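You operate a simulated robot arm through the tools that you are given. There is no shell and no other tool.

You are at the controls of a simulated robot arm. One attempt, no reset.

## Task
Hold the mesh with the hooks lever while you move the white rod to 25 cm.
Fine: lock the rod again before the hooks come off; leave the other rods and controls.

It is judged by the outcome, as a careful person would: the job done as asked, and still so three seconds after it is handed in. It fails if anything else is knocked over, pushed out of place, dropped, spilled or broken.

## Robot
A 6-joint arm with a three-finger gripper, fixed in place. Base frame: the origin is at the foot of the arm, x ahead of it, y to its left, z up. Lengths are in mm, angles in degrees, forces in N, time in s.
Its first joint turns from -166.0 to 166.0 degrees. Payload 4.89 kg.
Tool frame: the origin (TCP) lies between the finger pads and is the grasp point; the fingertips stand 30 mm ahead of it; z points along the fingers, y is the line along which they close. Largest opening 164 mm; the body of the gripper starts 125 mm behind the TCP.
Orientation is that of the tool frame in the base frame, as a unit quaternion [x, y, z, w]. With the fingers straight down and closing along the base's y, the tool's x points along the base's -x, its y along +y and its z along -z.

## Interface
- The arm moves only by the tool drive_tool. Its argument "series" is a list of rows, each an object of numbers (a shift or turn left out is 0, a gripper value left out holds the last): "tx", "ty", "tz": the shift along the tool's x, y, z in m; "ax", "ay", "az": the turn, a rotation vector about the tool's x, y, z in degrees; "grip": the opening, from 0 (shut) to 1 (fully open). In form: [{"tx": .., "ty": .., "tz": .., "ax": .., "ay": .., "az": .., "grip": ..}, ...]. A call has 1 to 20 rows; each row shifts and turns the commanded pose from where the row before left it, along the tool's axes as they then stand. Each row takes 0.2 s and may step no farther than 50 mm and 8.6 degrees from the row before; otherwise, or with a gripper value out of range, the whole call is refused. A pose out of reach is approached as far as the arm can. The call stops where the force on the tool passes 60 N (or 10 N more than at its start, if that is more) or the arm is blocked; 0.2 s more then pass. The fingers move at their own pace (about 108 mm/s each) and stop on an object; they squeeze with about 44 N. The grip force told is the motor's: it shows also when the fingers shut on nothing. Time passes only in rows, and 0.2 s behind the last, so rows that do not move let the fingers close. It gives the time, the measured TCP pose, the force on the tool (base axes), the opening and the grip force at its end, in the units of the frame above (readings bear some noise), with the torque about the TCP (base axes, N m) and any sound that the robot's microphone picked up.
- Cameras (640 x 400 px; columns grow to the right, rows downward): "scene" is fixed at [45.6, -661, 1587.5]; the picture's right is [0.68, -0.73, 0.00], its down [-0.29, -0.27, -0.92] and it looks along [0.67, 0.63, -0.40] (base axes); focal length 312 px, centre (320, 200). "wrist" rides on the gripper at [76, -2, -152] in the tool frame; the picture's right is [0.02, 1.00, 0.00], its down [-0.88, 0.02, -0.47] and it looks along [-0.47, 0.01, 0.88] (tool axes); focal length 247 px, centre (320, 200). There is no depth. A picture from a camera that has moved, and an enlarged one, comes with that camera's place and axes in the base frame and with its lens. The place of the scene camera against the robot may be out by one fixed shift of up to 25 mm in any direction.
- get_image(camera): a new picture of that camera. No time passes.
- raise_lower(by): slides the trunk up (or, below 0, down) by that many mm; the arm rides with it, the base frame stays. It gives what a move gives, with no picture.
- enlarge(camera, box): a new picture of the part [left, top, right, bottom] of that camera's present view, enlarged. No time passes.
- close_job(): hands the job in; it is judged then, once.

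Places have to be worked out from the pictures, the camera data and where the tool is seen. Open the gripper and draw the arm clear of the work before you hand the job in, unless the task says otherwise.

The tools are called after "Call:" as a command line: name --argument value ..., lists and objects as JSON in quotes. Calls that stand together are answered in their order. drive_tool: Moves the arm, as the interface text tells. Its arguments: {"type":"object","properties":{"series":{"type":"array"}},"required":["series"]} The other tools are called the same way: raise_lower (by) slides the trunk up or down; get_image (camera) takes a picture; enlarge (camera, box) takes an enlarged picture of a part of a camera's view; close_job () hands the job in.

At the start:

```text
t: 0.0
ee_pos: [647.8, 204.5, 1314.3]
tcp_rot: [0.0, 1.0, 0.0, 0.0]
force: [-0.3, 1.1, 0.4]
moment: [0.01, 0.0, 0.0]
finger_gap: 164.0
gripper_force: 0.1
trunk travel left (down, up): [-175.0, 215.0]
```

scene: 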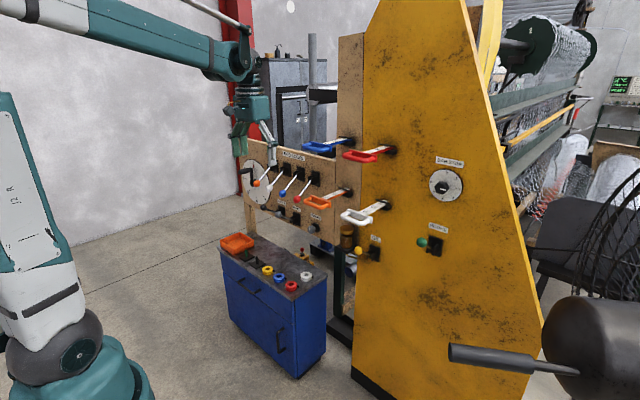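
wrist: 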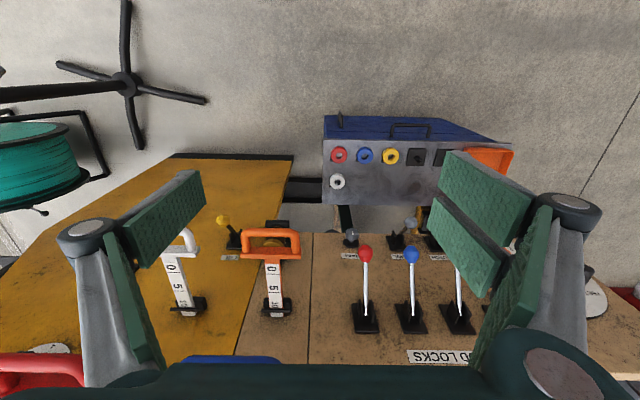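

I'll start by looking at the panel closely in both cameras to read labels and controls.

Call:
enlarge --camera "scene" --box '[220, 120, 400, 280]'

Call:
enlarge --camera "scene" --box '[320, 120, 500, 280]'

Call:
enlarge --camera "wrist" --box '[140, 190, 460, 390]'

Call:
enlarge --camera "wrist" --box '[320, 190, 640, 390]'

```text
2.50 times, centred on (310, 200) of scene
camera zoom: at [45.6, -661.0, 1587.5], right [0.68, -0.73, 0.0], down [-0.29, -0.27, -0.92], along [0.67, 0.63, -0.4], focal length 781 px, centre (345, 200)
```

zoom: 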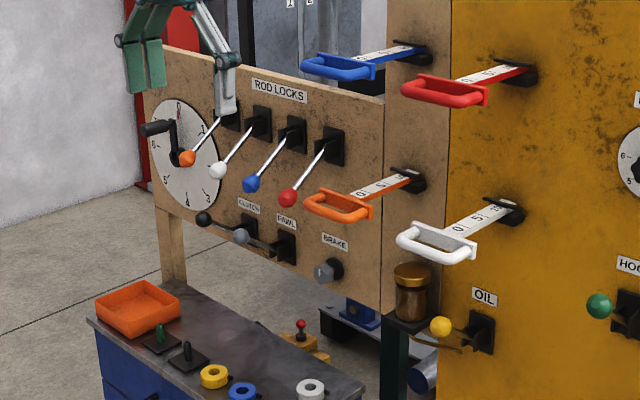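

```text
2.50 times, centred on (410, 200) of scene
camera zoom: at [45.6, -661.0, 1587.5], right [0.68, -0.73, 0.0], down [-0.29, -0.27, -0.92], along [0.67, 0.63, -0.4], focal length 781 px, centre (95, 200)
```

zoom: 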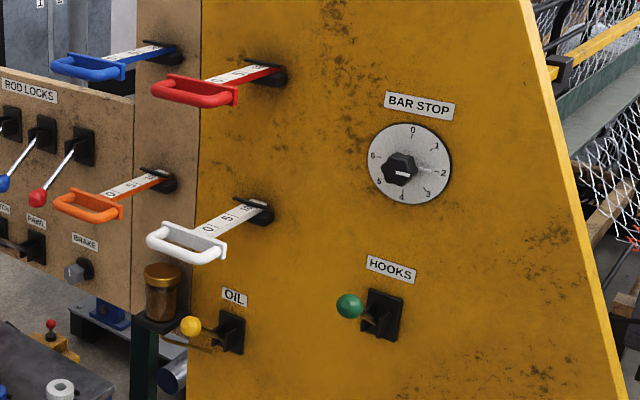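

```text
2.00 times, centred on (300, 290) of wrist
camera zoom: at [571.0, 203.0, 1466.2], right [-0.02, 1.0, 0.0], down [0.88, 0.02, 0.47], along [0.47, 0.01, -0.88], focal length 494 px, centre (360, 20)
```

zoom: 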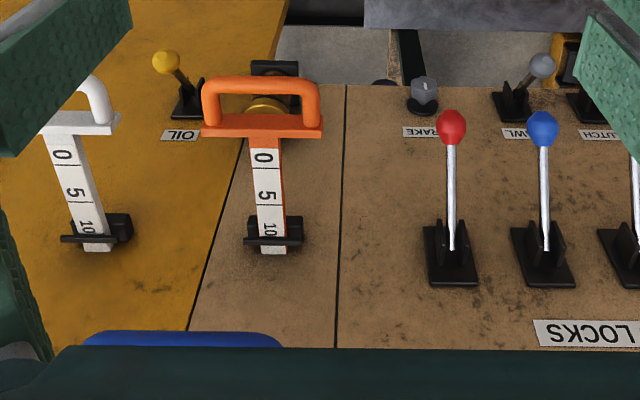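

```text
2.00 times, centred on (480, 290) of wrist
camera zoom: at [571.0, 203.0, 1466.2], right [-0.02, 1.0, 0.0], down [0.88, 0.02, 0.47], along [0.47, 0.01, -0.88], focal length 494 px, centre (0, 20)
```

zoom: 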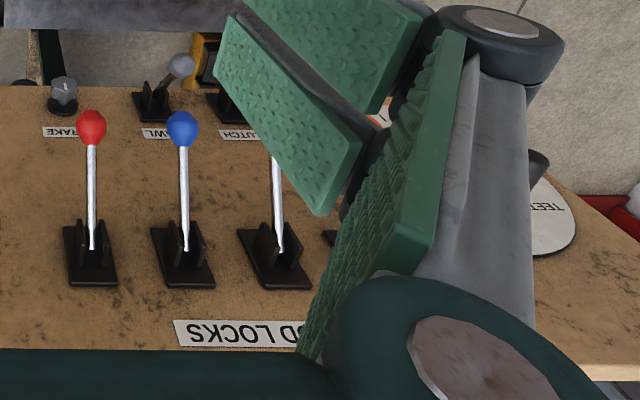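

The panel faces the robot at roughly x≈1050, with the white rod around y≈-50, the ROD LOCKS to the left and HOOKS to the right. I'll zoom in tighter on each item to read scales and lever states.

Call:
enlarge --camera "scene" --box '[335, 190, 399, 230]'

Call:
enlarge --camera "scene" --box '[410, 215, 474, 265]'

Call:
enlarge --camera "scene" --box '[250, 140, 330, 240]'

Call:
enlarge --camera "wrist" --box '[150, 210, 310, 320]'

```text
10.00 times, centred on (367, 210) of scene
camera zoom: at [45.6, -661.0, 1587.5], right [0.68, -0.73, 0.0], down [-0.29, -0.27, -0.92], along [0.67, 0.63, -0.4], focal length 3123 px, centre (-150, 100)
```

zoom: 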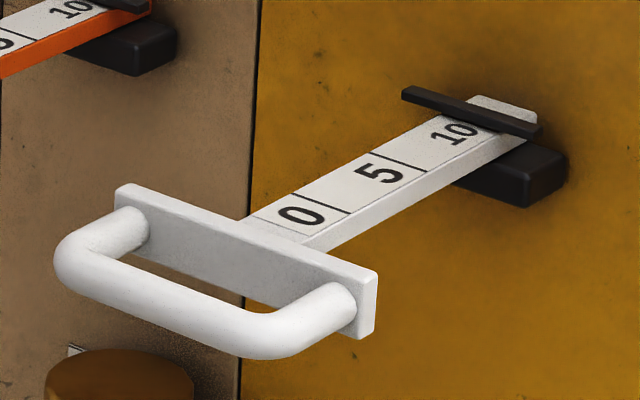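

```text
8.00 times, centred on (442, 240) of scene
camera zoom: at [45.6, -661.0, 1587.5], right [0.68, -0.73, 0.0], down [-0.29, -0.27, -0.92], along [0.67, 0.63, -0.4], focal length 2498 px, centre (-656, -120)
```

zoom: 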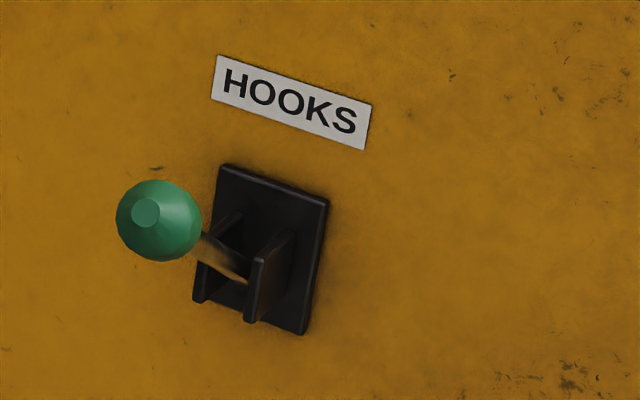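

```text
4.00 times, centred on (290, 190) of scene
camera zoom: at [45.6, -661.0, 1587.5], right [0.68, -0.73, 0.0], down [-0.29, -0.27, -0.92], along [0.67, 0.63, -0.4], focal length 1249 px, centre (440, 240)
```

zoom: 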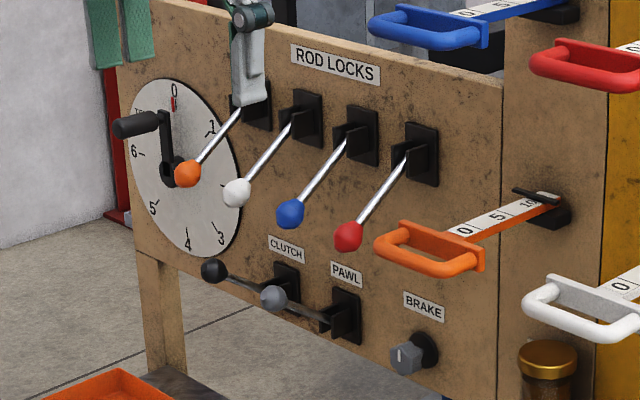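

```text
3.64 times, centred on (230, 265) of wrist
camera zoom: at [571.0, 203.0, 1466.2], right [-0.02, 1.0, 0.0], down [0.88, 0.02, 0.47], along [0.47, 0.01, -0.88], focal length 898 px, centre (647, -36)
```

zoom: 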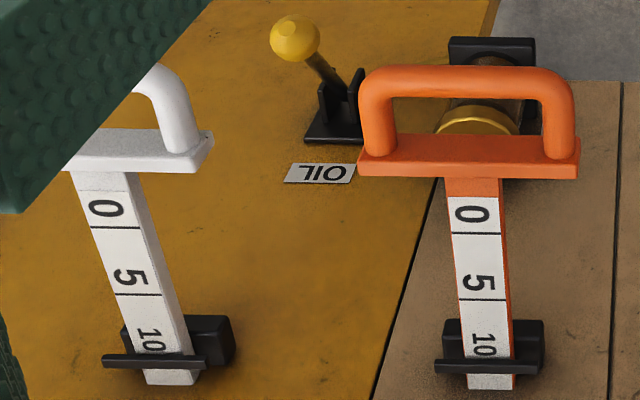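

The white rod reads 10 cm (index bar on the line after "10"), the hooks lever appears up, and all rod locks appear down. I'll slide the arm sideways to the right, staying well in front of the panel, to see the white rod and hooks lever with the wrist camera.

Call:
drive_tool --series '[{"ty": -0.05}, {"ty": -0.05}, {"ty": -0.05}, {"ty": -0.05}, {"ty": -0.05}, {"ty": -0.05}, {"ty": -0.05}, {"ty": -0.05}]'

```text
t: 1.8
ee_pos: [649.8, -192.2, 1315.6]
tcp_rot: [0.0, 1.0, 0.0, 0.0]
force: [-0.5, 1.1, 1.1]
moment: [-0.21, 0.04, 0.03]
finger_gap: 164.1
gripper_force: 0.0
trunk travel left (down, up): [-175.0, 215.0]
```

Now at y≈-192; let me look at the right side of the panel from here.

Call:
get_image --camera "wrist"

Call:
get_image --camera "scene"

```text
taken
camera wrist: at [572.9, -193.4, 1467.4], right [-0.02, 1.0, 0.0], down [0.88, 0.02, 0.47], along [0.47, 0.01, -0.88], focal length 247 px, centre (320, 200)
```

wrist: 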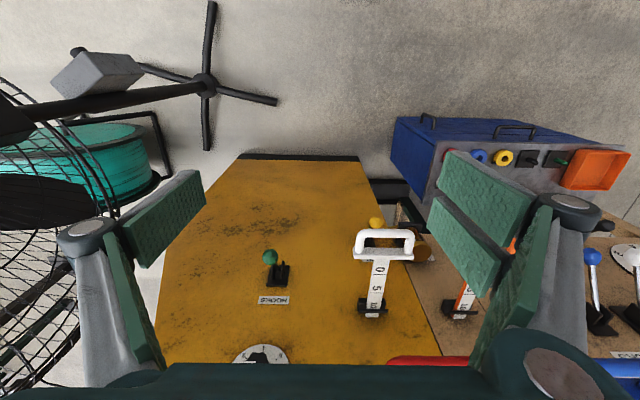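

```text
taken
```

scene: 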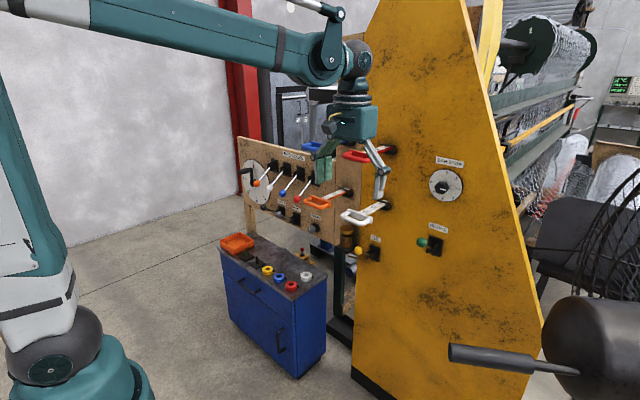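

Good view. I'll enlarge the hooks lever and white rod for measuring.

Call:
enlarge --camera "wrist" --box '[230, 230, 310, 310]'

Call:
enlarge --camera "wrist" --box '[340, 210, 440, 330]'

Call:
enlarge --camera "scene" --box '[300, 130, 400, 230]'

```text
5.00 times, centred on (270, 270) of wrist
camera zoom: at [572.9, -193.4, 1467.4], right [-0.02, 1.0, 0.0], down [0.88, 0.02, 0.47], along [0.47, 0.01, -0.88], focal length 1235 px, centre (570, -150)
```

zoom: 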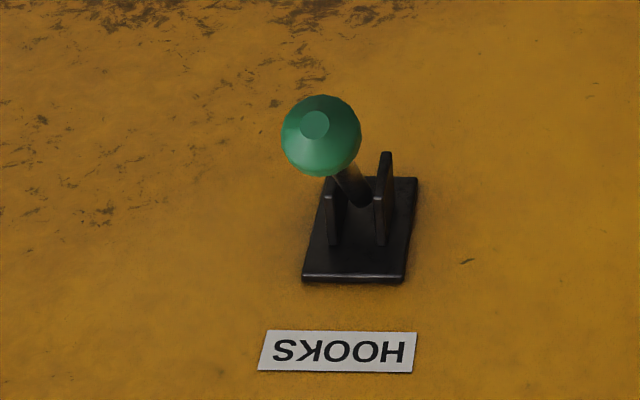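

```text
3.33 times, centred on (390, 270) of wrist
camera zoom: at [572.9, -193.4, 1467.4], right [-0.02, 1.0, 0.0], down [0.88, 0.02, 0.47], along [0.47, 0.01, -0.88], focal length 823 px, centre (87, -33)
```

zoom: 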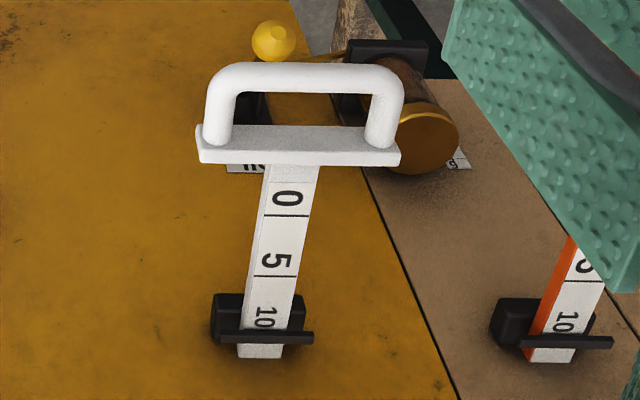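

```text
4.00 times, centred on (350, 180) of scene
camera zoom: at [45.6, -661.0, 1587.5], right [0.68, -0.73, 0.0], down [-0.29, -0.27, -0.92], along [0.67, 0.63, -0.4], focal length 1249 px, centre (200, 280)
```

zoom: 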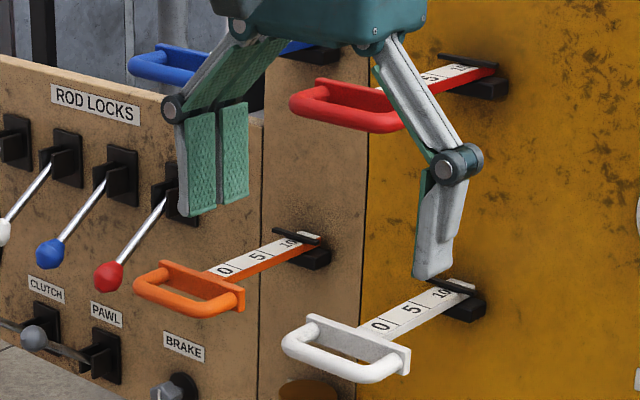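

From two wrist views and the scene view I place: hooks ball ≈(920,-289,1072) with pivot ≈(1040,-289,1003) (lever up 30°), white handle bar ≈(829,-71,~1108), white lock ball ≈(926,511,1046) with pivot ≈(1042,511,1115) (lever down 30°). I'll pitch the tool from pointing down to pointing forward (+x), here well clear of the panel.

Call:
drive_tool --series '[{"ay": -8.5}, {"ay": -8.5}, {"ay": -8.5}, {"ay": -8.5}, {"ay": -8.5}]'

```text
t: 3.0
ee_pos: [649.5, -195.3, 1314.2]
tcp_rot: [0.0, 0.932, 0.0, 0.363]
force: [0.7, -1.0, -0.9]
moment: [0.05, 0.07, 0.07]
finger_gap: 163.8
gripper_force: 0.0
trunk travel left (down, up): [-175.0, 215.0]
```

The tilt goes the right way (tool z now forward-down). Continue to horizontal.

Call:
drive_tool --series '[{"ay": -8.5}, {"ay": -8.5}, {"ay": -8.5}, {"ay": -8.5}, {"ay": -8.5}, {"ay": -5.0}]'

Call:
get_image --camera "wrist"

Call:
get_image --camera "scene"

```text
t: 4.4
ee_pos: [647.3, -194.2, 1313.9]
tcp_rot: [-0.001, 0.707, 0.001, 0.707]
force: [-0.4, -0.8, -0.1]
moment: [0.04, 0.02, -0.04]
finger_gap: 164.1
gripper_force: 0.1
trunk travel left (down, up): [-175.0, 215.0]
```

```text
taken
camera wrist: at [494.8, -196.9, 1237.4], right [0.0, 1.0, -0.02], down [-0.47, 0.02, 0.88], along [0.88, 0.01, 0.47], focal length 247 px, centre (320, 200)
```

wrist: 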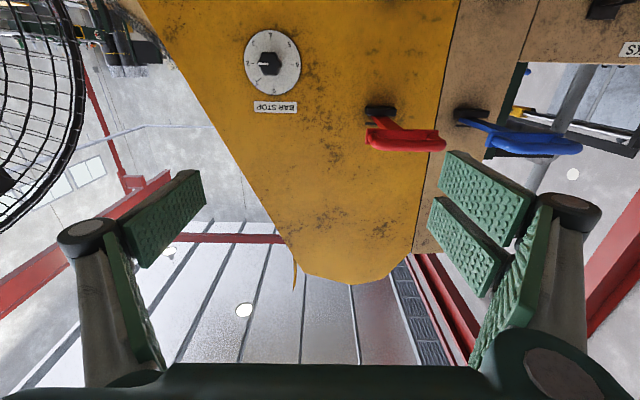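

```text
taken
```

scene: 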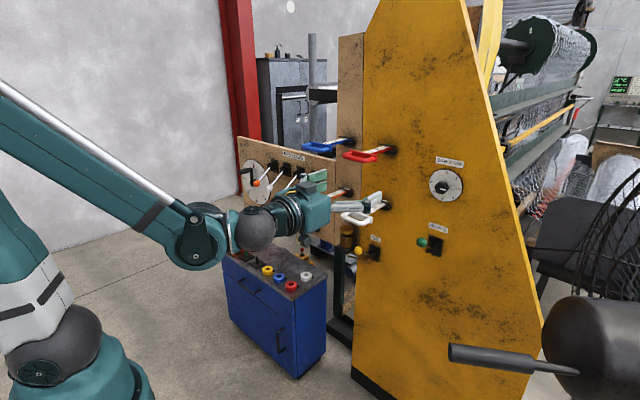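

The tool is horizontal. The camera now sits below looking up, so I'll roll 180° about the tool axis to bring it above (upright view), in two halves, while closing the fingers.

Call:
drive_tool --series '[{"az": 8.5, "grip": 0}, {"az": 8.5}, {"az": 8.5}, {"az": 8.5}, {"az": 8.5}, {"az": 8.5}, {"az": 8.5}, {"az": 8.5}, {"az": 8.5}, {"az": 8.5}, {"az": 5.0}]'

Call:
get_image --camera "wrist"

```text
t: 6.8
ee_pos: [648.2, -196.2, 1314.4]
tcp_rot: [0.501, 0.5, 0.5, 0.5]
force: [0.4, -0.1, 0.3]
moment: [0.0, -0.01, -0.02]
finger_gap: 0.0
gripper_force: 43.9
trunk travel left (down, up): [-175.0, 215.0]
```

```text
taken
camera wrist: at [494.7, -119.1, 1312.2], right [0.0, 0.02, 1.0], down [-0.47, -0.88, 0.02], along [0.88, -0.47, 0.01], focal length 247 px, centre (320, 200)
```

wrist: 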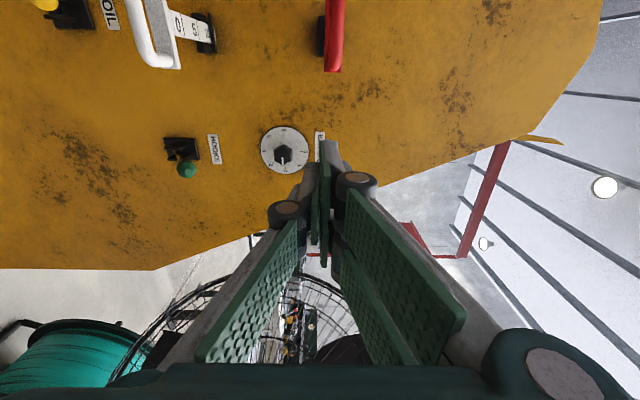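

Roll works. Continue another 90° so the camera sits above.

Call:
drive_tool --series '[{"az": 8.5}, {"az": 8.5}, {"az": 8.5}, {"az": 8.5}, {"az": 8.5}, {"az": 8.5}, {"az": 8.5}, {"az": 8.5}, {"az": 8.5}, {"az": 8.5}, {"az": 5.0}]'

Call:
get_image --camera "wrist"

Call:
get_image --camera "scene"

```text
t: 9.2
ee_pos: [648.5, -196.1, 1314.7]
tcp_rot: [0.707, -0.001, 0.707, 0.0]
force: [0.3, 0.1, -0.1]
moment: [-0.01, 0.02, 0.0]
finger_gap: 0.0
gripper_force: 43.8
trunk travel left (down, up): [-175.0, 215.0]
```

```text
taken
camera wrist: at [495.5, -193.8, 1390.7], right [0.0, -1.0, 0.02], down [-0.47, -0.02, -0.88], along [0.88, -0.01, -0.47], focal length 247 px, centre (320, 200)
```

wrist: 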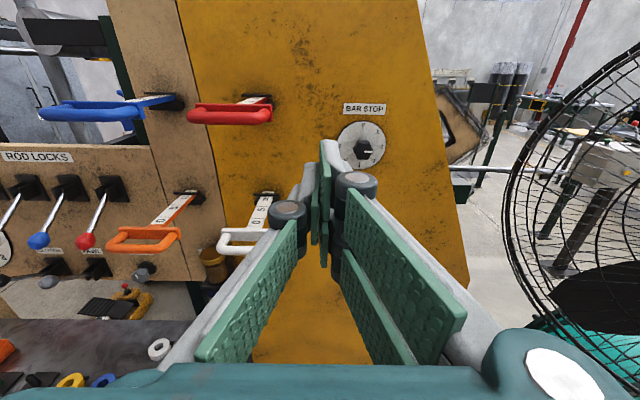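

```text
taken
```

scene: 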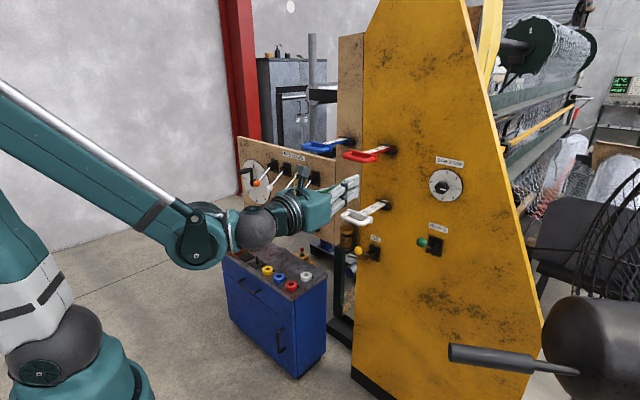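

Upright view achieved: tool x=+Z, y=-Y, z=+X. Next I'll move over to the hooks lever's y (-289) and down to z≈1135, still at x≈650, and check alignment.

Call:
drive_tool --series '[{"ty": 0.047}, {"ty": 0.046}, {"tx": -0.045}, {"tx": -0.045}, {"tx": -0.045}, {"tx": -0.045}]'

Call:
get_image --camera "wrist"

```text
t: 10.6
ee_pos: [649.9, -290.6, 1149.1]
tcp_rot: [0.708, -0.001, 0.706, 0.001]
force: [-0.6, 1.4, 0.9]
moment: [-0.03, 0.09, -0.17]
finger_gap: 0.0
gripper_force: 44.1
out of reach, approached as far as the arm can: row 6
trunk travel left (down, up): [-175.0, 215.0]
```

```text
taken
camera wrist: at [495.5, -289.6, 1225.6], right [0.0, -1.0, 0.02], down [-0.48, -0.02, -0.88], along [0.88, -0.01, -0.48], focal length 247 px, centre (320, 200)
```

wrist: 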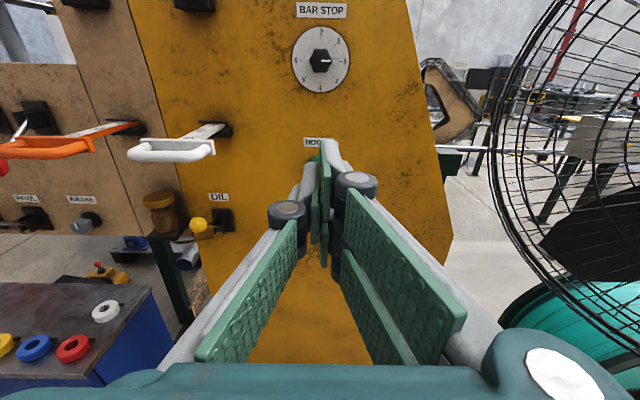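

Row 6 hit the reach limit (arm too folded this low and close). I'll lower the trunk 130 mm so the shoulder suits the 930–1190 mm working heights; the tool stays at x≈650, clear of everything.

Call:
raise_lower --by -130

Call:
get_image --camera "scene"

Call:
get_image --camera "wrist"

```text
t: 12.2
ee_pos: [648.7, -292.0, 1019.8]
tcp_rot: [0.708, 0.0, 0.706, 0.0]
force: [-0.6, -0.3, 0.5]
moment: [-0.02, 0.01, 0.02]
finger_gap: 0.0
gripper_force: 43.3
trunk travel left (down, up): [-45.0, 345.0]
```

```text
taken
```

scene: 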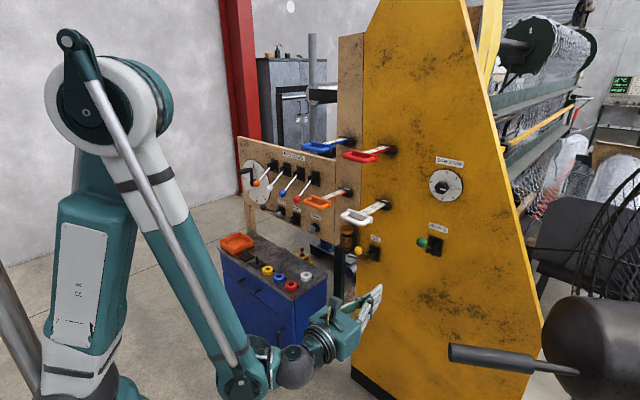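

```text
taken
camera wrist: at [496.8, -290.7, 1095.6], right [0.0, -1.0, 0.02], down [-0.48, -0.02, -0.88], along [0.88, -0.01, -0.48], focal length 247 px, centre (320, 200)
```

wrist: 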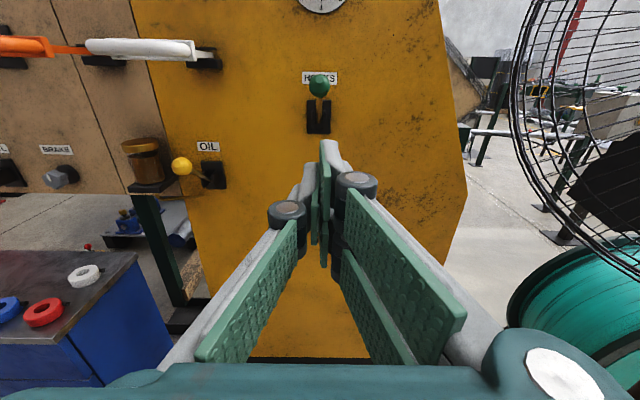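

The hooks ball sits dead ahead at ≈(920,-288,1069), confirming y. I'll raise to z≈1125 and advance over the ball to x≈905 with the closed fingers.

Call:
drive_tool --series '[{"tx": 0.036}, {"tx": 0.036}, {"tx": 0.036}, {"tz": 0.045}, {"tz": 0.045}, {"tz": 0.045}, {"tz": 0.04}, {"tz": 0.04}, {"tz": 0.04}]'

Call:
get_image --camera "wrist"

Call:
get_image --camera "scene"

```text
t: 14.2
ee_pos: [904.7, -292.8, 1126.6]
tcp_rot: [0.708, -0.001, 0.706, 0.001]
force: [-2.2, 0.3, 1.6]
moment: [0.0, 0.19, -0.09]
finger_gap: 0.0
gripper_force: 43.3
trunk travel left (down, up): [-45.0, 345.0]
```

```text
taken
camera wrist: at [751.1, -291.0, 1202.2], right [0.0, -1.0, 0.02], down [-0.48, -0.02, -0.88], along [0.88, -0.01, -0.47], focal length 247 px, centre (320, 200)
```

wrist: 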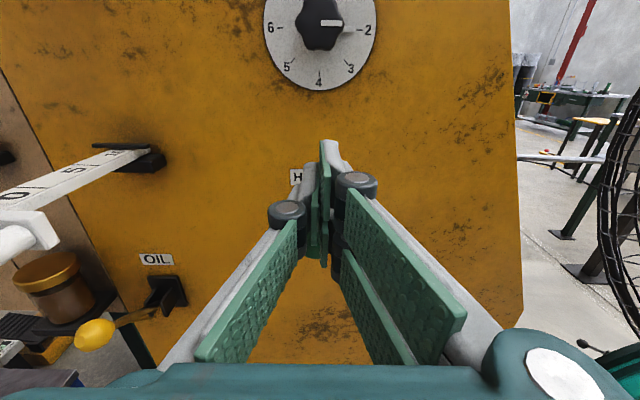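

```text
taken
```

scene: 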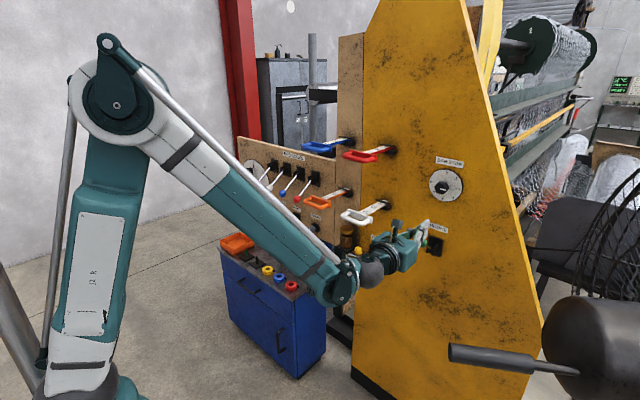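

Tip is above the ball. Correct y by +4 mm and press down in small steps, watching force and sound.

Call:
drive_tool --series '[{"ty": -0.004, "tx": -0.01}, {"tx": -0.01}, {"tx": -0.01}, {"tx": -0.01}, {"tx": -0.01}]'

Call:
enlarge --camera "scene" --box '[380, 200, 480, 270]'

```text
t: 15.4
ee_pos: [903.9, -289.2, 1076.3]
tcp_rot: [0.708, 0.0, 0.706, 0.0]
force: [0.2, -1.2, 1.1]
moment: [0.0, 0.03, -0.02]
finger_gap: 0.1
gripper_force: 43.7
trunk travel left (down, up): [-45.0, 345.0]
```

```text
5.71 times, centred on (430, 235) of scene
camera zoom: at [45.6, -661.0, 1587.5], right [0.68, -0.73, 0.0], down [-0.29, -0.27, -0.92], along [0.67, 0.63, -0.4], focal length 1785 px, centre (-309, 0)
```

zoom: 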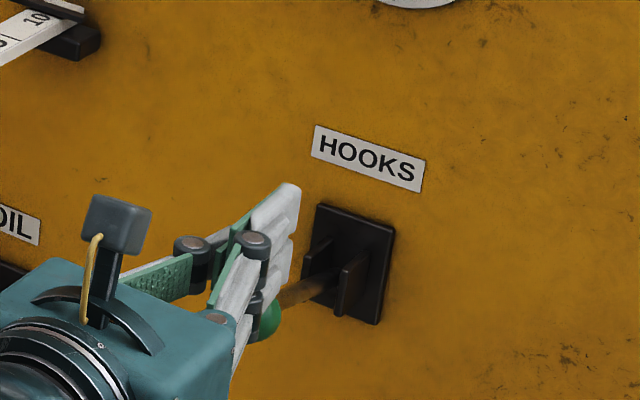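

The lever is following the fingers down with little force. Continue pressing down toward the lower stop.

Call:
drive_tool --series '[{"tx": -0.012}, {"tx": -0.012}, {"tx": -0.012}, {"tx": -0.012}, {"tx": -0.012}, {"tx": -0.012}]'

Call:
enlarge --camera "scene" --box '[380, 200, 480, 270]'

```text
t: 16.8
ee_pos: [904.3, -287.9, 1003.5]
tcp_rot: [0.708, -0.001, 0.706, 0.001]
force: [-0.8, 1.2, -0.3]
moment: [0.04, 0.07, -0.07]
finger_gap: 0.0
gripper_force: 44.2
trunk travel left (down, up): [-45.0, 345.0]
```

```text
5.71 times, centred on (430, 235) of scene
camera zoom: at [45.6, -661.0, 1587.5], right [0.68, -0.73, 0.0], down [-0.29, -0.27, -0.92], along [0.67, 0.63, -0.4], focal length 1785 px, centre (-309, 0)
```

zoom: 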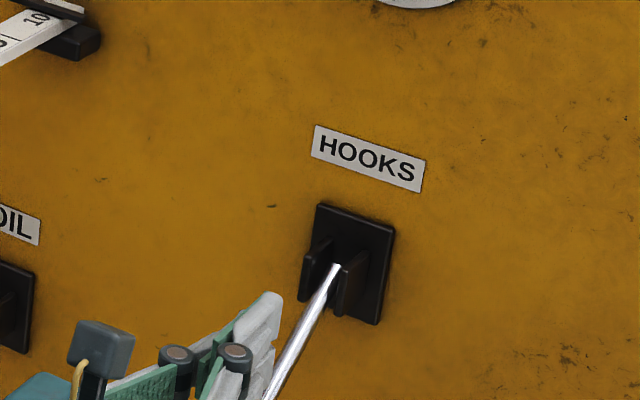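

The lever has swung well down, apparently past center. Let me look where the ball is now.

Call:
enlarge --camera "scene" --box '[380, 220, 480, 290]'

Call:
get_image --camera "wrist"

```text
5.71 times, centred on (430, 255) of scene
camera zoom: at [45.6, -661.0, 1587.5], right [0.68, -0.73, 0.0], down [-0.29, -0.27, -0.92], along [0.67, 0.63, -0.4], focal length 1785 px, centre (-309, -114)
```

zoom: 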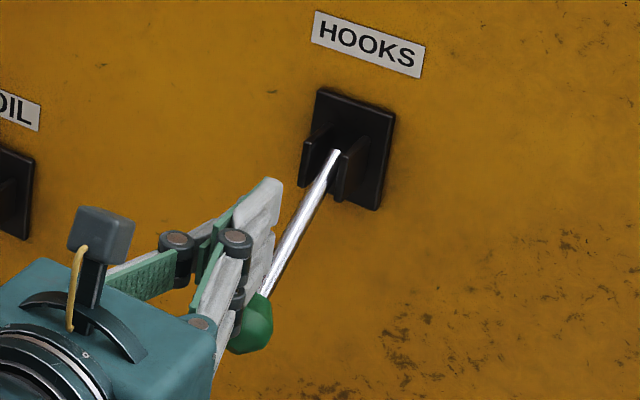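

```text
taken
camera wrist: at [751.6, -286.9, 1080.7], right [0.0, -1.0, 0.02], down [-0.48, -0.02, -0.88], along [0.88, -0.01, -0.48], focal length 247 px, centre (320, 200)
```

wrist: 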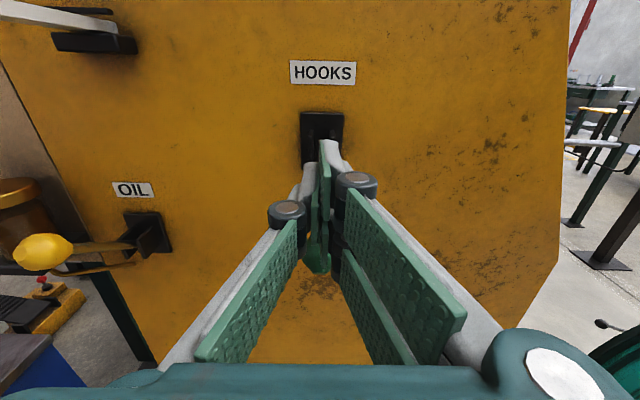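

Hooks ball is now ≈(928,-289,930): mirrored to 30° below horizontal, i.e. snapped into its lower position and staying there clear of the fingers. I'll back off and travel left in front of the handles to the white lock (y≈511).

Call:
drive_tool --series '[{"tz": -0.05}, {"tz": -0.05}, {"tz": -0.05}, {"tz": -0.05}, {"ty": -0.05}, {"ty": -0.05}, {"ty": -0.05}, {"ty": -0.05}, {"ty": -0.05}, {"ty": -0.05}, {"ty": -0.05}, {"ty": -0.05}]'

Call:
get_image --camera "scene"

Call:
get_image --camera "wrist"

```text
t: 19.4
ee_pos: [715.0, 54.1, 1052.7]
tcp_rot: [0.689, 0.006, 0.725, -0.009]
force: [0.5, -0.3, 0.1]
moment: [0.02, -0.07, 0.11]
finger_gap: 0.1
gripper_force: 44.2
out of reach, approached as far as the arm can: row 5, 6, 7, 8, 10, 11, 12
trunk travel left (down, up): [-45.0, 345.0]
```

```text
taken
```

scene: 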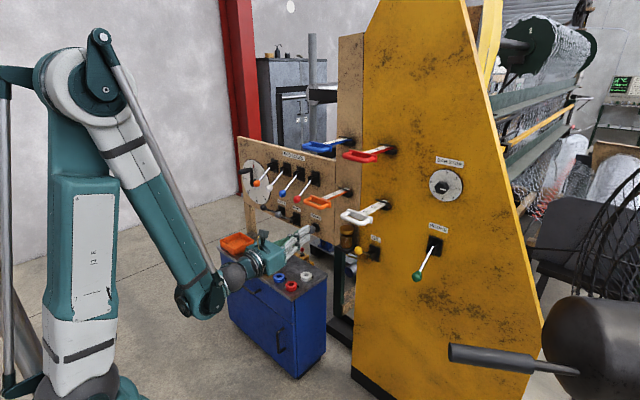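

```text
taken
camera wrist: at [558.9, 53.3, 1119.7], right [0.02, -1.0, 0.02], down [-0.43, -0.02, -0.9], along [0.9, 0.01, -0.43], focal length 247 px, centre (320, 200)
```

wrist: 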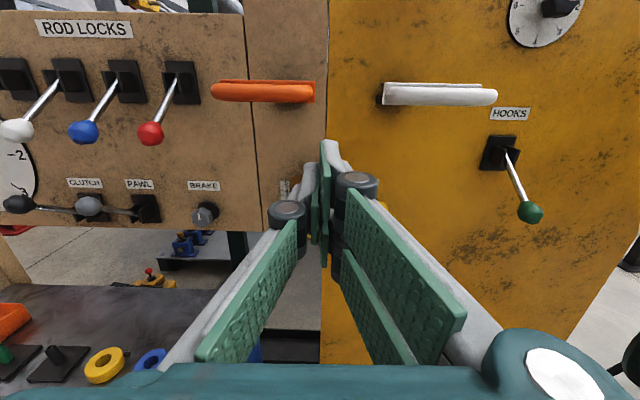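

The hooks lever stays down (green ball visible low). The arm was slightly folded past its comfortable range at x≈704, so the pose drifted up a bit; continuing left moves it back into reach.

Call:
drive_tool --series '[{"ty": -0.05}, {"ty": -0.05}, {"ty": -0.05}, {"ty": -0.05}, {"ty": -0.05}, {"ty": -0.05}]'

Call:
get_image --camera "wrist"

Call:
get_image --camera "scene"

```text
t: 20.8
ee_pos: [713.3, 366.8, 1034.5]
tcp_rot: [0.709, 0.0, 0.706, -0.001]
force: [-0.1, -2.0, 0.8]
moment: [0.0, 0.1, 0.27]
finger_gap: 0.0
gripper_force: 44.5
trunk travel left (down, up): [-45.0, 345.0]
```

```text
taken
camera wrist: at [561.1, 369.4, 1111.6], right [0.0, -1.0, 0.02], down [-0.48, -0.02, -0.88], along [0.88, -0.01, -0.48], focal length 247 px, centre (320, 200)
```

wrist: 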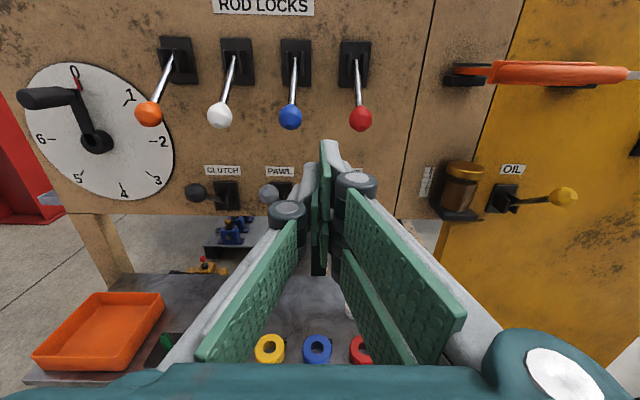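

```text
taken
```

scene: 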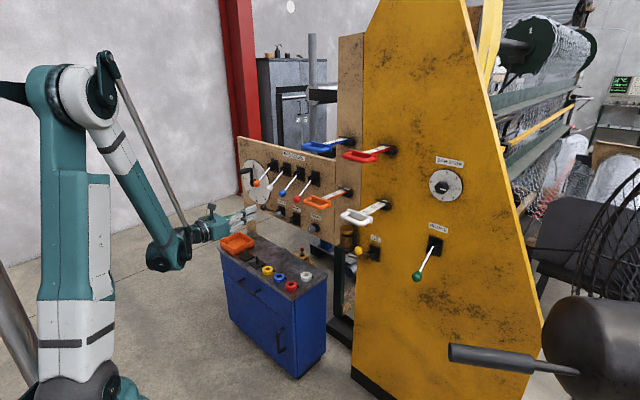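

White lock ball measured again at ≈(926,510,1047). I'll line up at y=510, x≈780, and drop to z≈988 so the fingers pass under the ball but above the clutch/pawl knobs (tops ≈944).

Call:
drive_tool --series '[{"ty": -0.048, "tz": 0.02}, {"ty": -0.048, "tz": 0.02}, {"ty": -0.047, "tz": 0.02}, {"tx": -0.016}, {"tx": -0.016}, {"tx": -0.015}]'

Call:
get_image --camera "wrist"

```text
refused: row 1 steps farther than a row can; nothing moved
```

```text
taken
camera wrist: at [561.1, 369.4, 1111.6], right [0.0, -1.0, 0.02], down [-0.48, -0.02, -0.88], along [0.88, -0.01, -0.48], focal length 247 px, centre (320, 200)
```

wrist: 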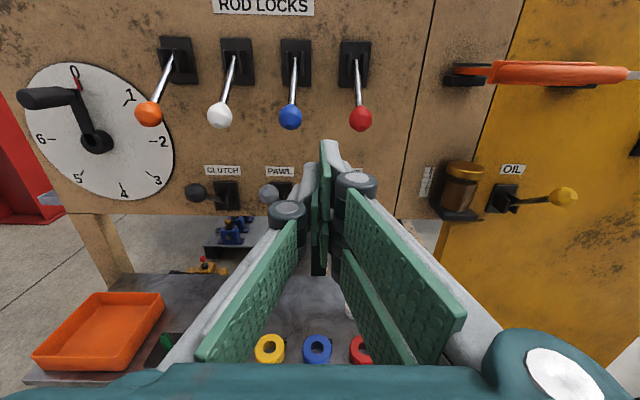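

The combined step exceeded 50 mm; I'll split it into smaller rows.

Call:
drive_tool --series '[{"ty": -0.036, "tz": 0.015}, {"ty": -0.036, "tz": 0.015}, {"ty": -0.036, "tz": 0.015}, {"ty": -0.035, "tz": 0.015}, {"tx": -0.016}, {"tx": -0.016}, {"tx": -0.015}]'

Call:
get_image --camera "wrist"

```text
t: 22.4
ee_pos: [774.0, 512.0, 990.2]
tcp_rot: [0.708, 0.001, 0.706, -0.001]
force: [-0.7, -0.4, 0.0]
moment: [0.0, 0.02, 0.01]
finger_gap: 0.0
gripper_force: 44.1
trunk travel left (down, up): [-45.0, 345.0]
```

```text
taken
camera wrist: at [622.5, 514.3, 1066.0], right [0.0, -1.0, 0.02], down [-0.48, -0.02, -0.88], along [0.88, -0.01, -0.48], focal length 247 px, centre (320, 200)
```

wrist: 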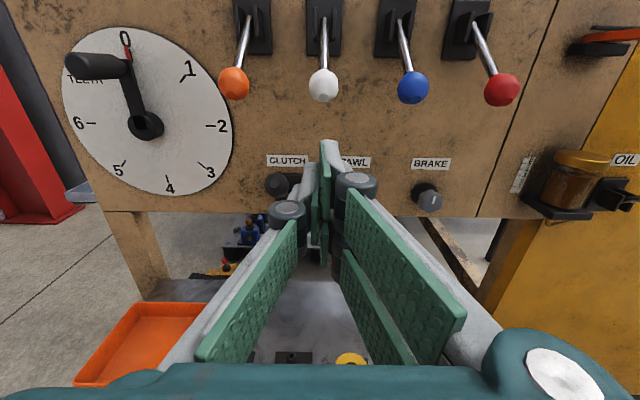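

White ball is straight ahead and above the finger line. Advance under it to x≈905.

Call:
drive_tool --series '[{"tz": 0.044}, {"tz": 0.044}, {"tz": 0.043}]'

Call:
get_image --camera "wrist"

Call:
enlarge --camera "scene" --box '[220, 140, 340, 250]'

```text
t: 23.2
ee_pos: [905.7, 509.9, 988.7]
tcp_rot: [0.707, 0.0, 0.707, 0.0]
force: [-1.3, -0.3, 1.8]
moment: [-0.02, 0.23, 0.06]
finger_gap: 0.2
gripper_force: 44.4
trunk travel left (down, up): [-45.0, 345.0]
```

```text
taken
camera wrist: at [753.5, 511.8, 1065.7], right [0.0, -1.0, 0.02], down [-0.47, -0.02, -0.88], along [0.88, -0.01, -0.47], focal length 247 px, centre (320, 200)
```

wrist: 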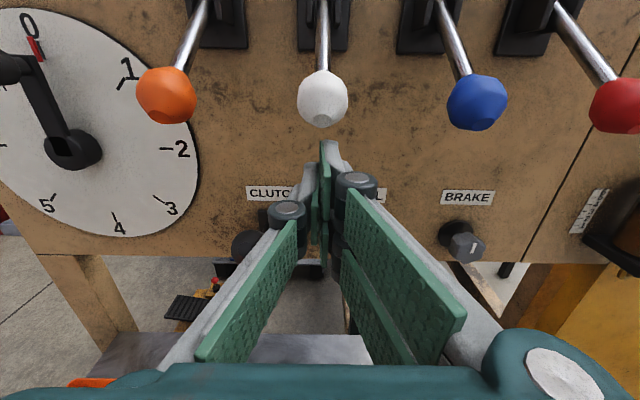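

```text
3.64 times, centred on (280, 195) of scene
camera zoom: at [45.6, -661.0, 1587.5], right [0.68, -0.73, 0.0], down [-0.29, -0.27, -0.92], along [0.67, 0.63, -0.4], focal length 1136 px, centre (466, 218)
```

zoom: 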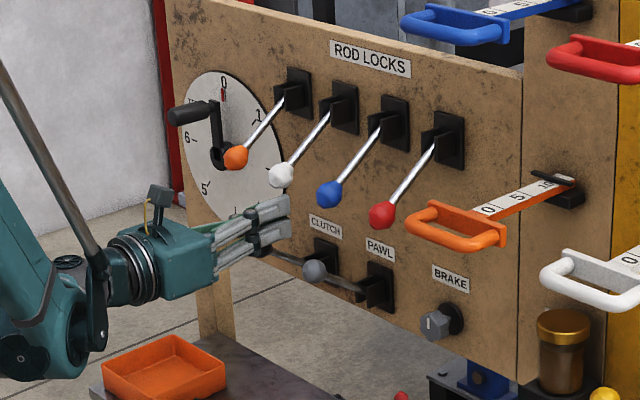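

Fingers are directly below the white ball, other balls clear. Push up in small steps.

Call:
drive_tool --series '[{"tx": 0.012}, {"tx": 0.012}, {"tx": 0.012}, {"tx": 0.012}, {"tx": 0.012}, {"tx": 0.012}]'

Call:
enlarge --camera "scene" --box '[220, 140, 340, 250]'

```text
t: 24.6
ee_pos: [907.9, 514.4, 1060.2]
tcp_rot: [0.709, 0.0, 0.706, 0.001]
force: [-0.3, -0.2, -2.3]
moment: [0.03, 0.05, -0.03]
finger_gap: 0.1
gripper_force: 44.0
trunk travel left (down, up): [-45.0, 345.0]
```

```text
3.64 times, centred on (280, 195) of scene
camera zoom: at [45.6, -661.0, 1587.5], right [0.68, -0.73, 0.0], down [-0.29, -0.27, -0.92], along [0.67, 0.63, -0.4], focal length 1136 px, centre (466, 218)
```

zoom: 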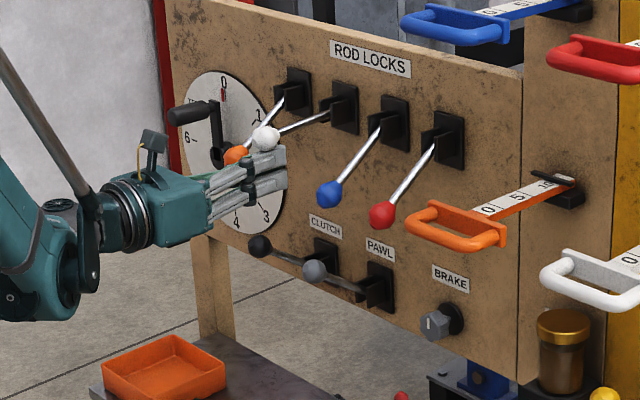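

White lever follows up, others untouched. Continue past center to the upper position.

Call:
drive_tool --series '[{"tx": 0.012, "ty": 0.003}, {"tx": 0.012}, {"tx": 0.012}, {"tx": 0.012}, {"tx": 0.012}]'

Call:
enlarge --camera "scene" --box '[220, 120, 340, 230]'

Call:
get_image --camera "wrist"

```text
t: 25.8
ee_pos: [906.5, 509.1, 1120.8]
tcp_rot: [0.709, 0.001, 0.705, -0.001]
force: [0.1, -0.4, -0.2]
moment: [0.01, -0.05, -0.04]
finger_gap: 0.0
gripper_force: 43.5
trunk travel left (down, up): [-45.0, 345.0]
```

```text
3.64 times, centred on (280, 175) of scene
camera zoom: at [45.6, -661.0, 1587.5], right [0.68, -0.73, 0.0], down [-0.29, -0.27, -0.92], along [0.67, 0.63, -0.4], focal length 1136 px, centre (466, 291)
```

zoom: 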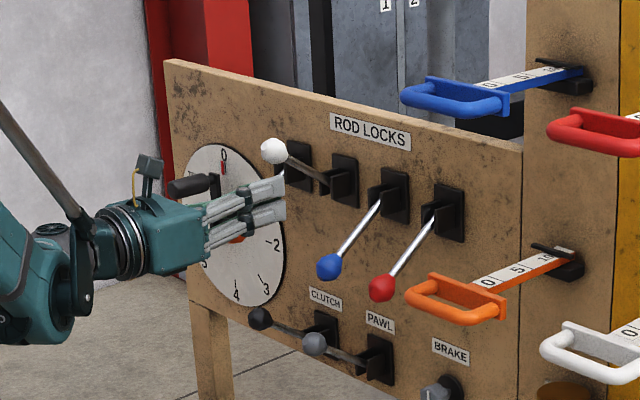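

```text
taken
camera wrist: at [754.0, 511.2, 1196.9], right [0.0, -1.0, 0.02], down [-0.48, -0.02, -0.88], along [0.88, -0.01, -0.48], focal length 247 px, centre (320, 200)
```

wrist: 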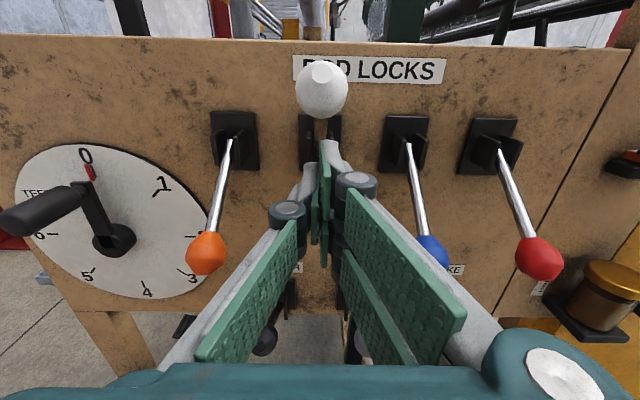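

The white lock snapped fully up (ball ≈z 1184) and the other locks are still down. I'll back straight out, then roll −90° so the fingers close vertically for the handle bar, opening them to ~70 mm.

Call:
drive_tool --series '[{"tz": -0.05}, {"tz": -0.05}, {"tz": -0.05}, {"tz": -0.03}, {"az": -8.5, "grip": 0.43}, {"az": -8.5}, {"az": -8.5}, {"az": -8.5}, {"az": -8.5}, {"az": -8.5}, {"az": -8.5}, {"az": -8.5}, {"az": -8.5}, {"az": -8.5}, {"az": -5.0}]'

Call:
enlarge --camera "scene" --box '[220, 120, 400, 260]'

```text
t: 29.0
ee_pos: [727.0, 509.9, 1119.7]
tcp_rot: [0.5, 0.501, 0.499, 0.5]
force: [-0.9, 0.0, 1.0]
moment: [0.01, 0.06, 0.02]
finger_gap: 70.5
gripper_force: 0.1
trunk travel left (down, up): [-45.0, 345.0]
```

```text
2.86 times, centred on (310, 190) of scene
camera zoom: at [45.6, -661.0, 1587.5], right [0.68, -0.73, 0.0], down [-0.29, -0.27, -0.92], along [0.67, 0.63, -0.4], focal length 892 px, centre (349, 229)
```

zoom: 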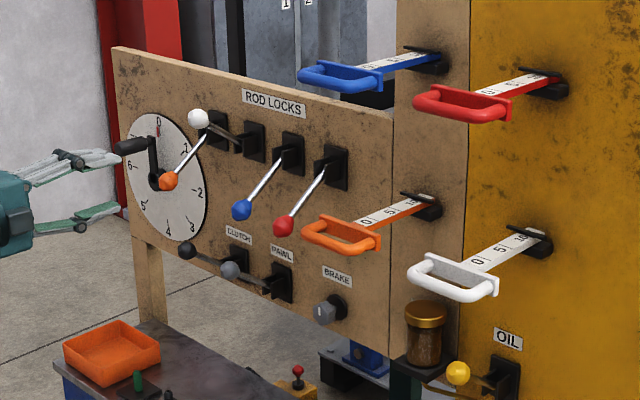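

White lock clearly up, all else unchanged. Lower the trunk by the last 40 mm for comfortable close-in reach, then traverse to the white rod's y.

Call:
raise_lower --by -40

Call:
drive_tool --series '[{"ty": 0.029}, {"tx": -0.05}, {"tx": -0.05}, {"tx": -0.05}, {"tx": -0.05}, {"tx": -0.05}, {"tx": -0.05}, {"tx": -0.05}, {"tx": -0.05}, {"tx": -0.05}, {"tx": -0.05}, {"tx": -0.05}, {"tx": -0.031}]'

Call:
get_image --camera "wrist"

Call:
get_image --camera "scene"

```text
t: 29.8
ee_pos: [727.1, 509.7, 1079.6]
tcp_rot: [0.501, 0.501, 0.499, 0.5]
force: [-0.6, 0.2, -0.2]
moment: [0.0, 0.01, 0.02]
finger_gap: 70.5
gripper_force: 0.1
trunk travel left (down, up): [-5.0, 385.0]
```

```text
t: 32.6
ee_pos: [727.6, -73.3, 1108.9]
tcp_rot: [0.5, 0.502, 0.499, 0.499]
force: [-1.5, 0.4, 1.0]
moment: [0.04, 0.03, -0.12]
finger_gap: 70.2
gripper_force: 0.1
trunk travel left (down, up): [-5.0, 385.0]
```

```text
taken
camera wrist: at [574.4, 2.4, 1107.7], right [0.0, 0.02, 1.0], down [-0.47, -0.88, 0.02], along [0.88, -0.47, 0.01], focal length 247 px, centre (320, 200)
```

wrist: 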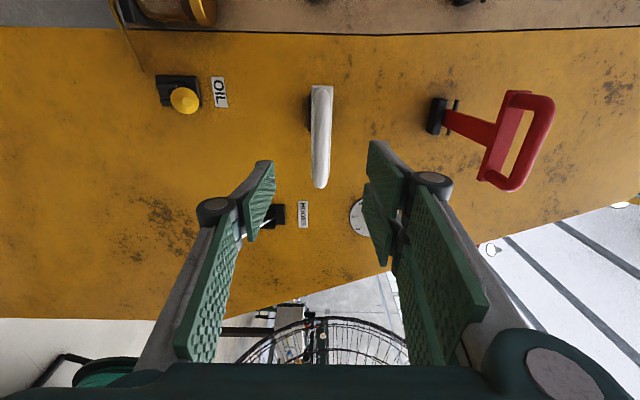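

```text
taken
```

scene: 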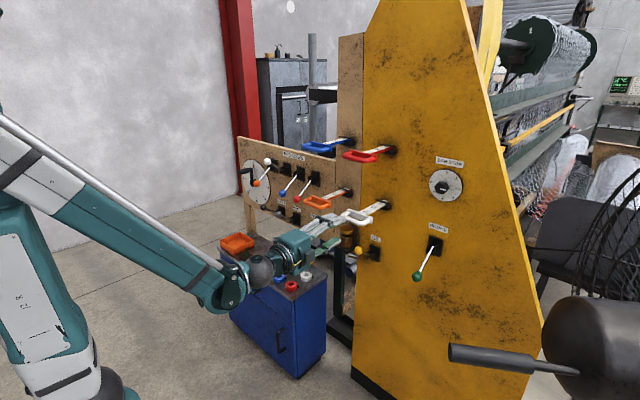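

The bar appears edge-on, level with the tool. Enlarge to check its exact height and distance.

Call:
enlarge --camera "wrist" --box '[260, 70, 400, 200]'

Call:
enlarge --camera "scene" --box '[290, 180, 410, 280]'

```text
3.08 times, centred on (330, 135) of wrist
camera zoom: at [574.4, 2.4, 1107.7], right [0.0, 0.02, 1.0], down [-0.47, -0.88, 0.02], along [0.88, -0.47, 0.01], focal length 760 px, centre (289, 400)
```

zoom: 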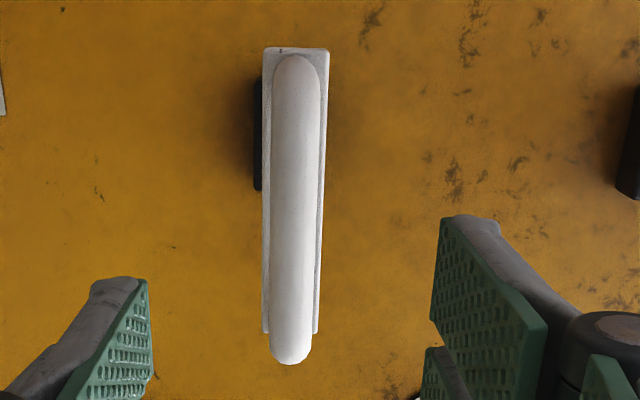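

```text
4.00 times, centred on (350, 230) of scene
camera zoom: at [45.6, -661.0, 1587.5], right [0.68, -0.73, 0.0], down [-0.29, -0.27, -0.92], along [0.67, 0.63, -0.4], focal length 1249 px, centre (200, 80)
```

zoom: 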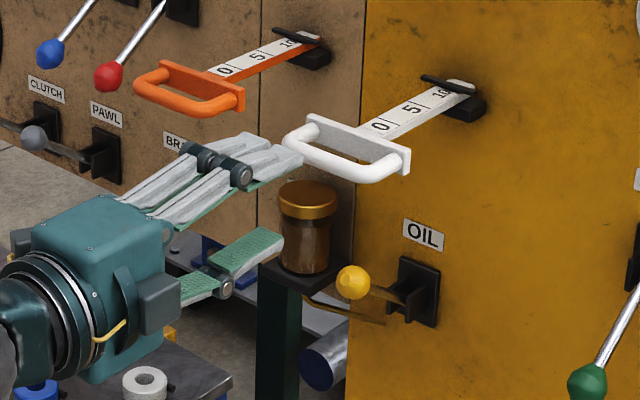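

Bar centre ≈(828,-71,1110), plate face at ≈867. Advance so the fingers straddle the bar (TCP x≈824, tips at 854).

Call:
drive_tool --series '[{"tz": 0.032, "ty": 0.001}, {"tz": 0.032}, {"tz": 0.032}]'

Call:
get_image --camera "wrist"

Call:
enlarge --camera "scene" --box '[320, 180, 400, 240]'

```text
t: 33.4
ee_pos: [823.4, -71.6, 1110.7]
tcp_rot: [0.5, 0.501, 0.5, 0.499]
force: [-1.0, -0.2, 1.2]
moment: [0.0, 0.03, -0.04]
finger_gap: 70.7
gripper_force: 0.1
trunk travel left (down, up): [-5.0, 385.0]
```

```text
taken
camera wrist: at [670.2, 4.3, 1109.6], right [0.0, 0.02, 1.0], down [-0.47, -0.88, 0.02], along [0.88, -0.47, 0.01], focal length 247 px, centre (320, 200)
```

wrist: 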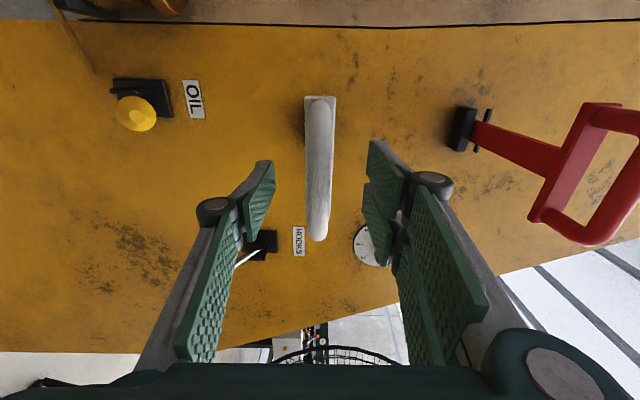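

```text
6.67 times, centred on (360, 210) of scene
camera zoom: at [45.6, -661.0, 1587.5], right [0.68, -0.73, 0.0], down [-0.29, -0.27, -0.92], along [0.67, 0.63, -0.4], focal length 2082 px, centre (53, 133)
```

zoom: 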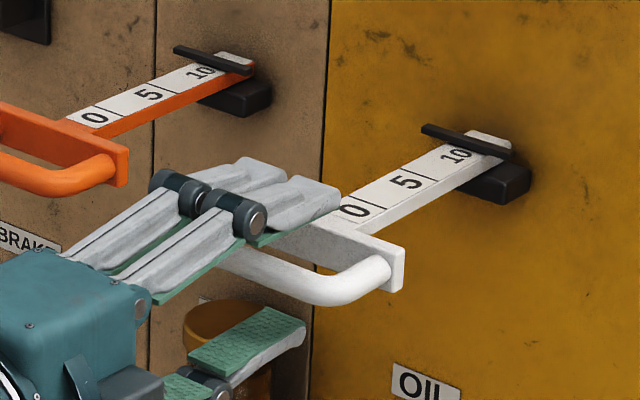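

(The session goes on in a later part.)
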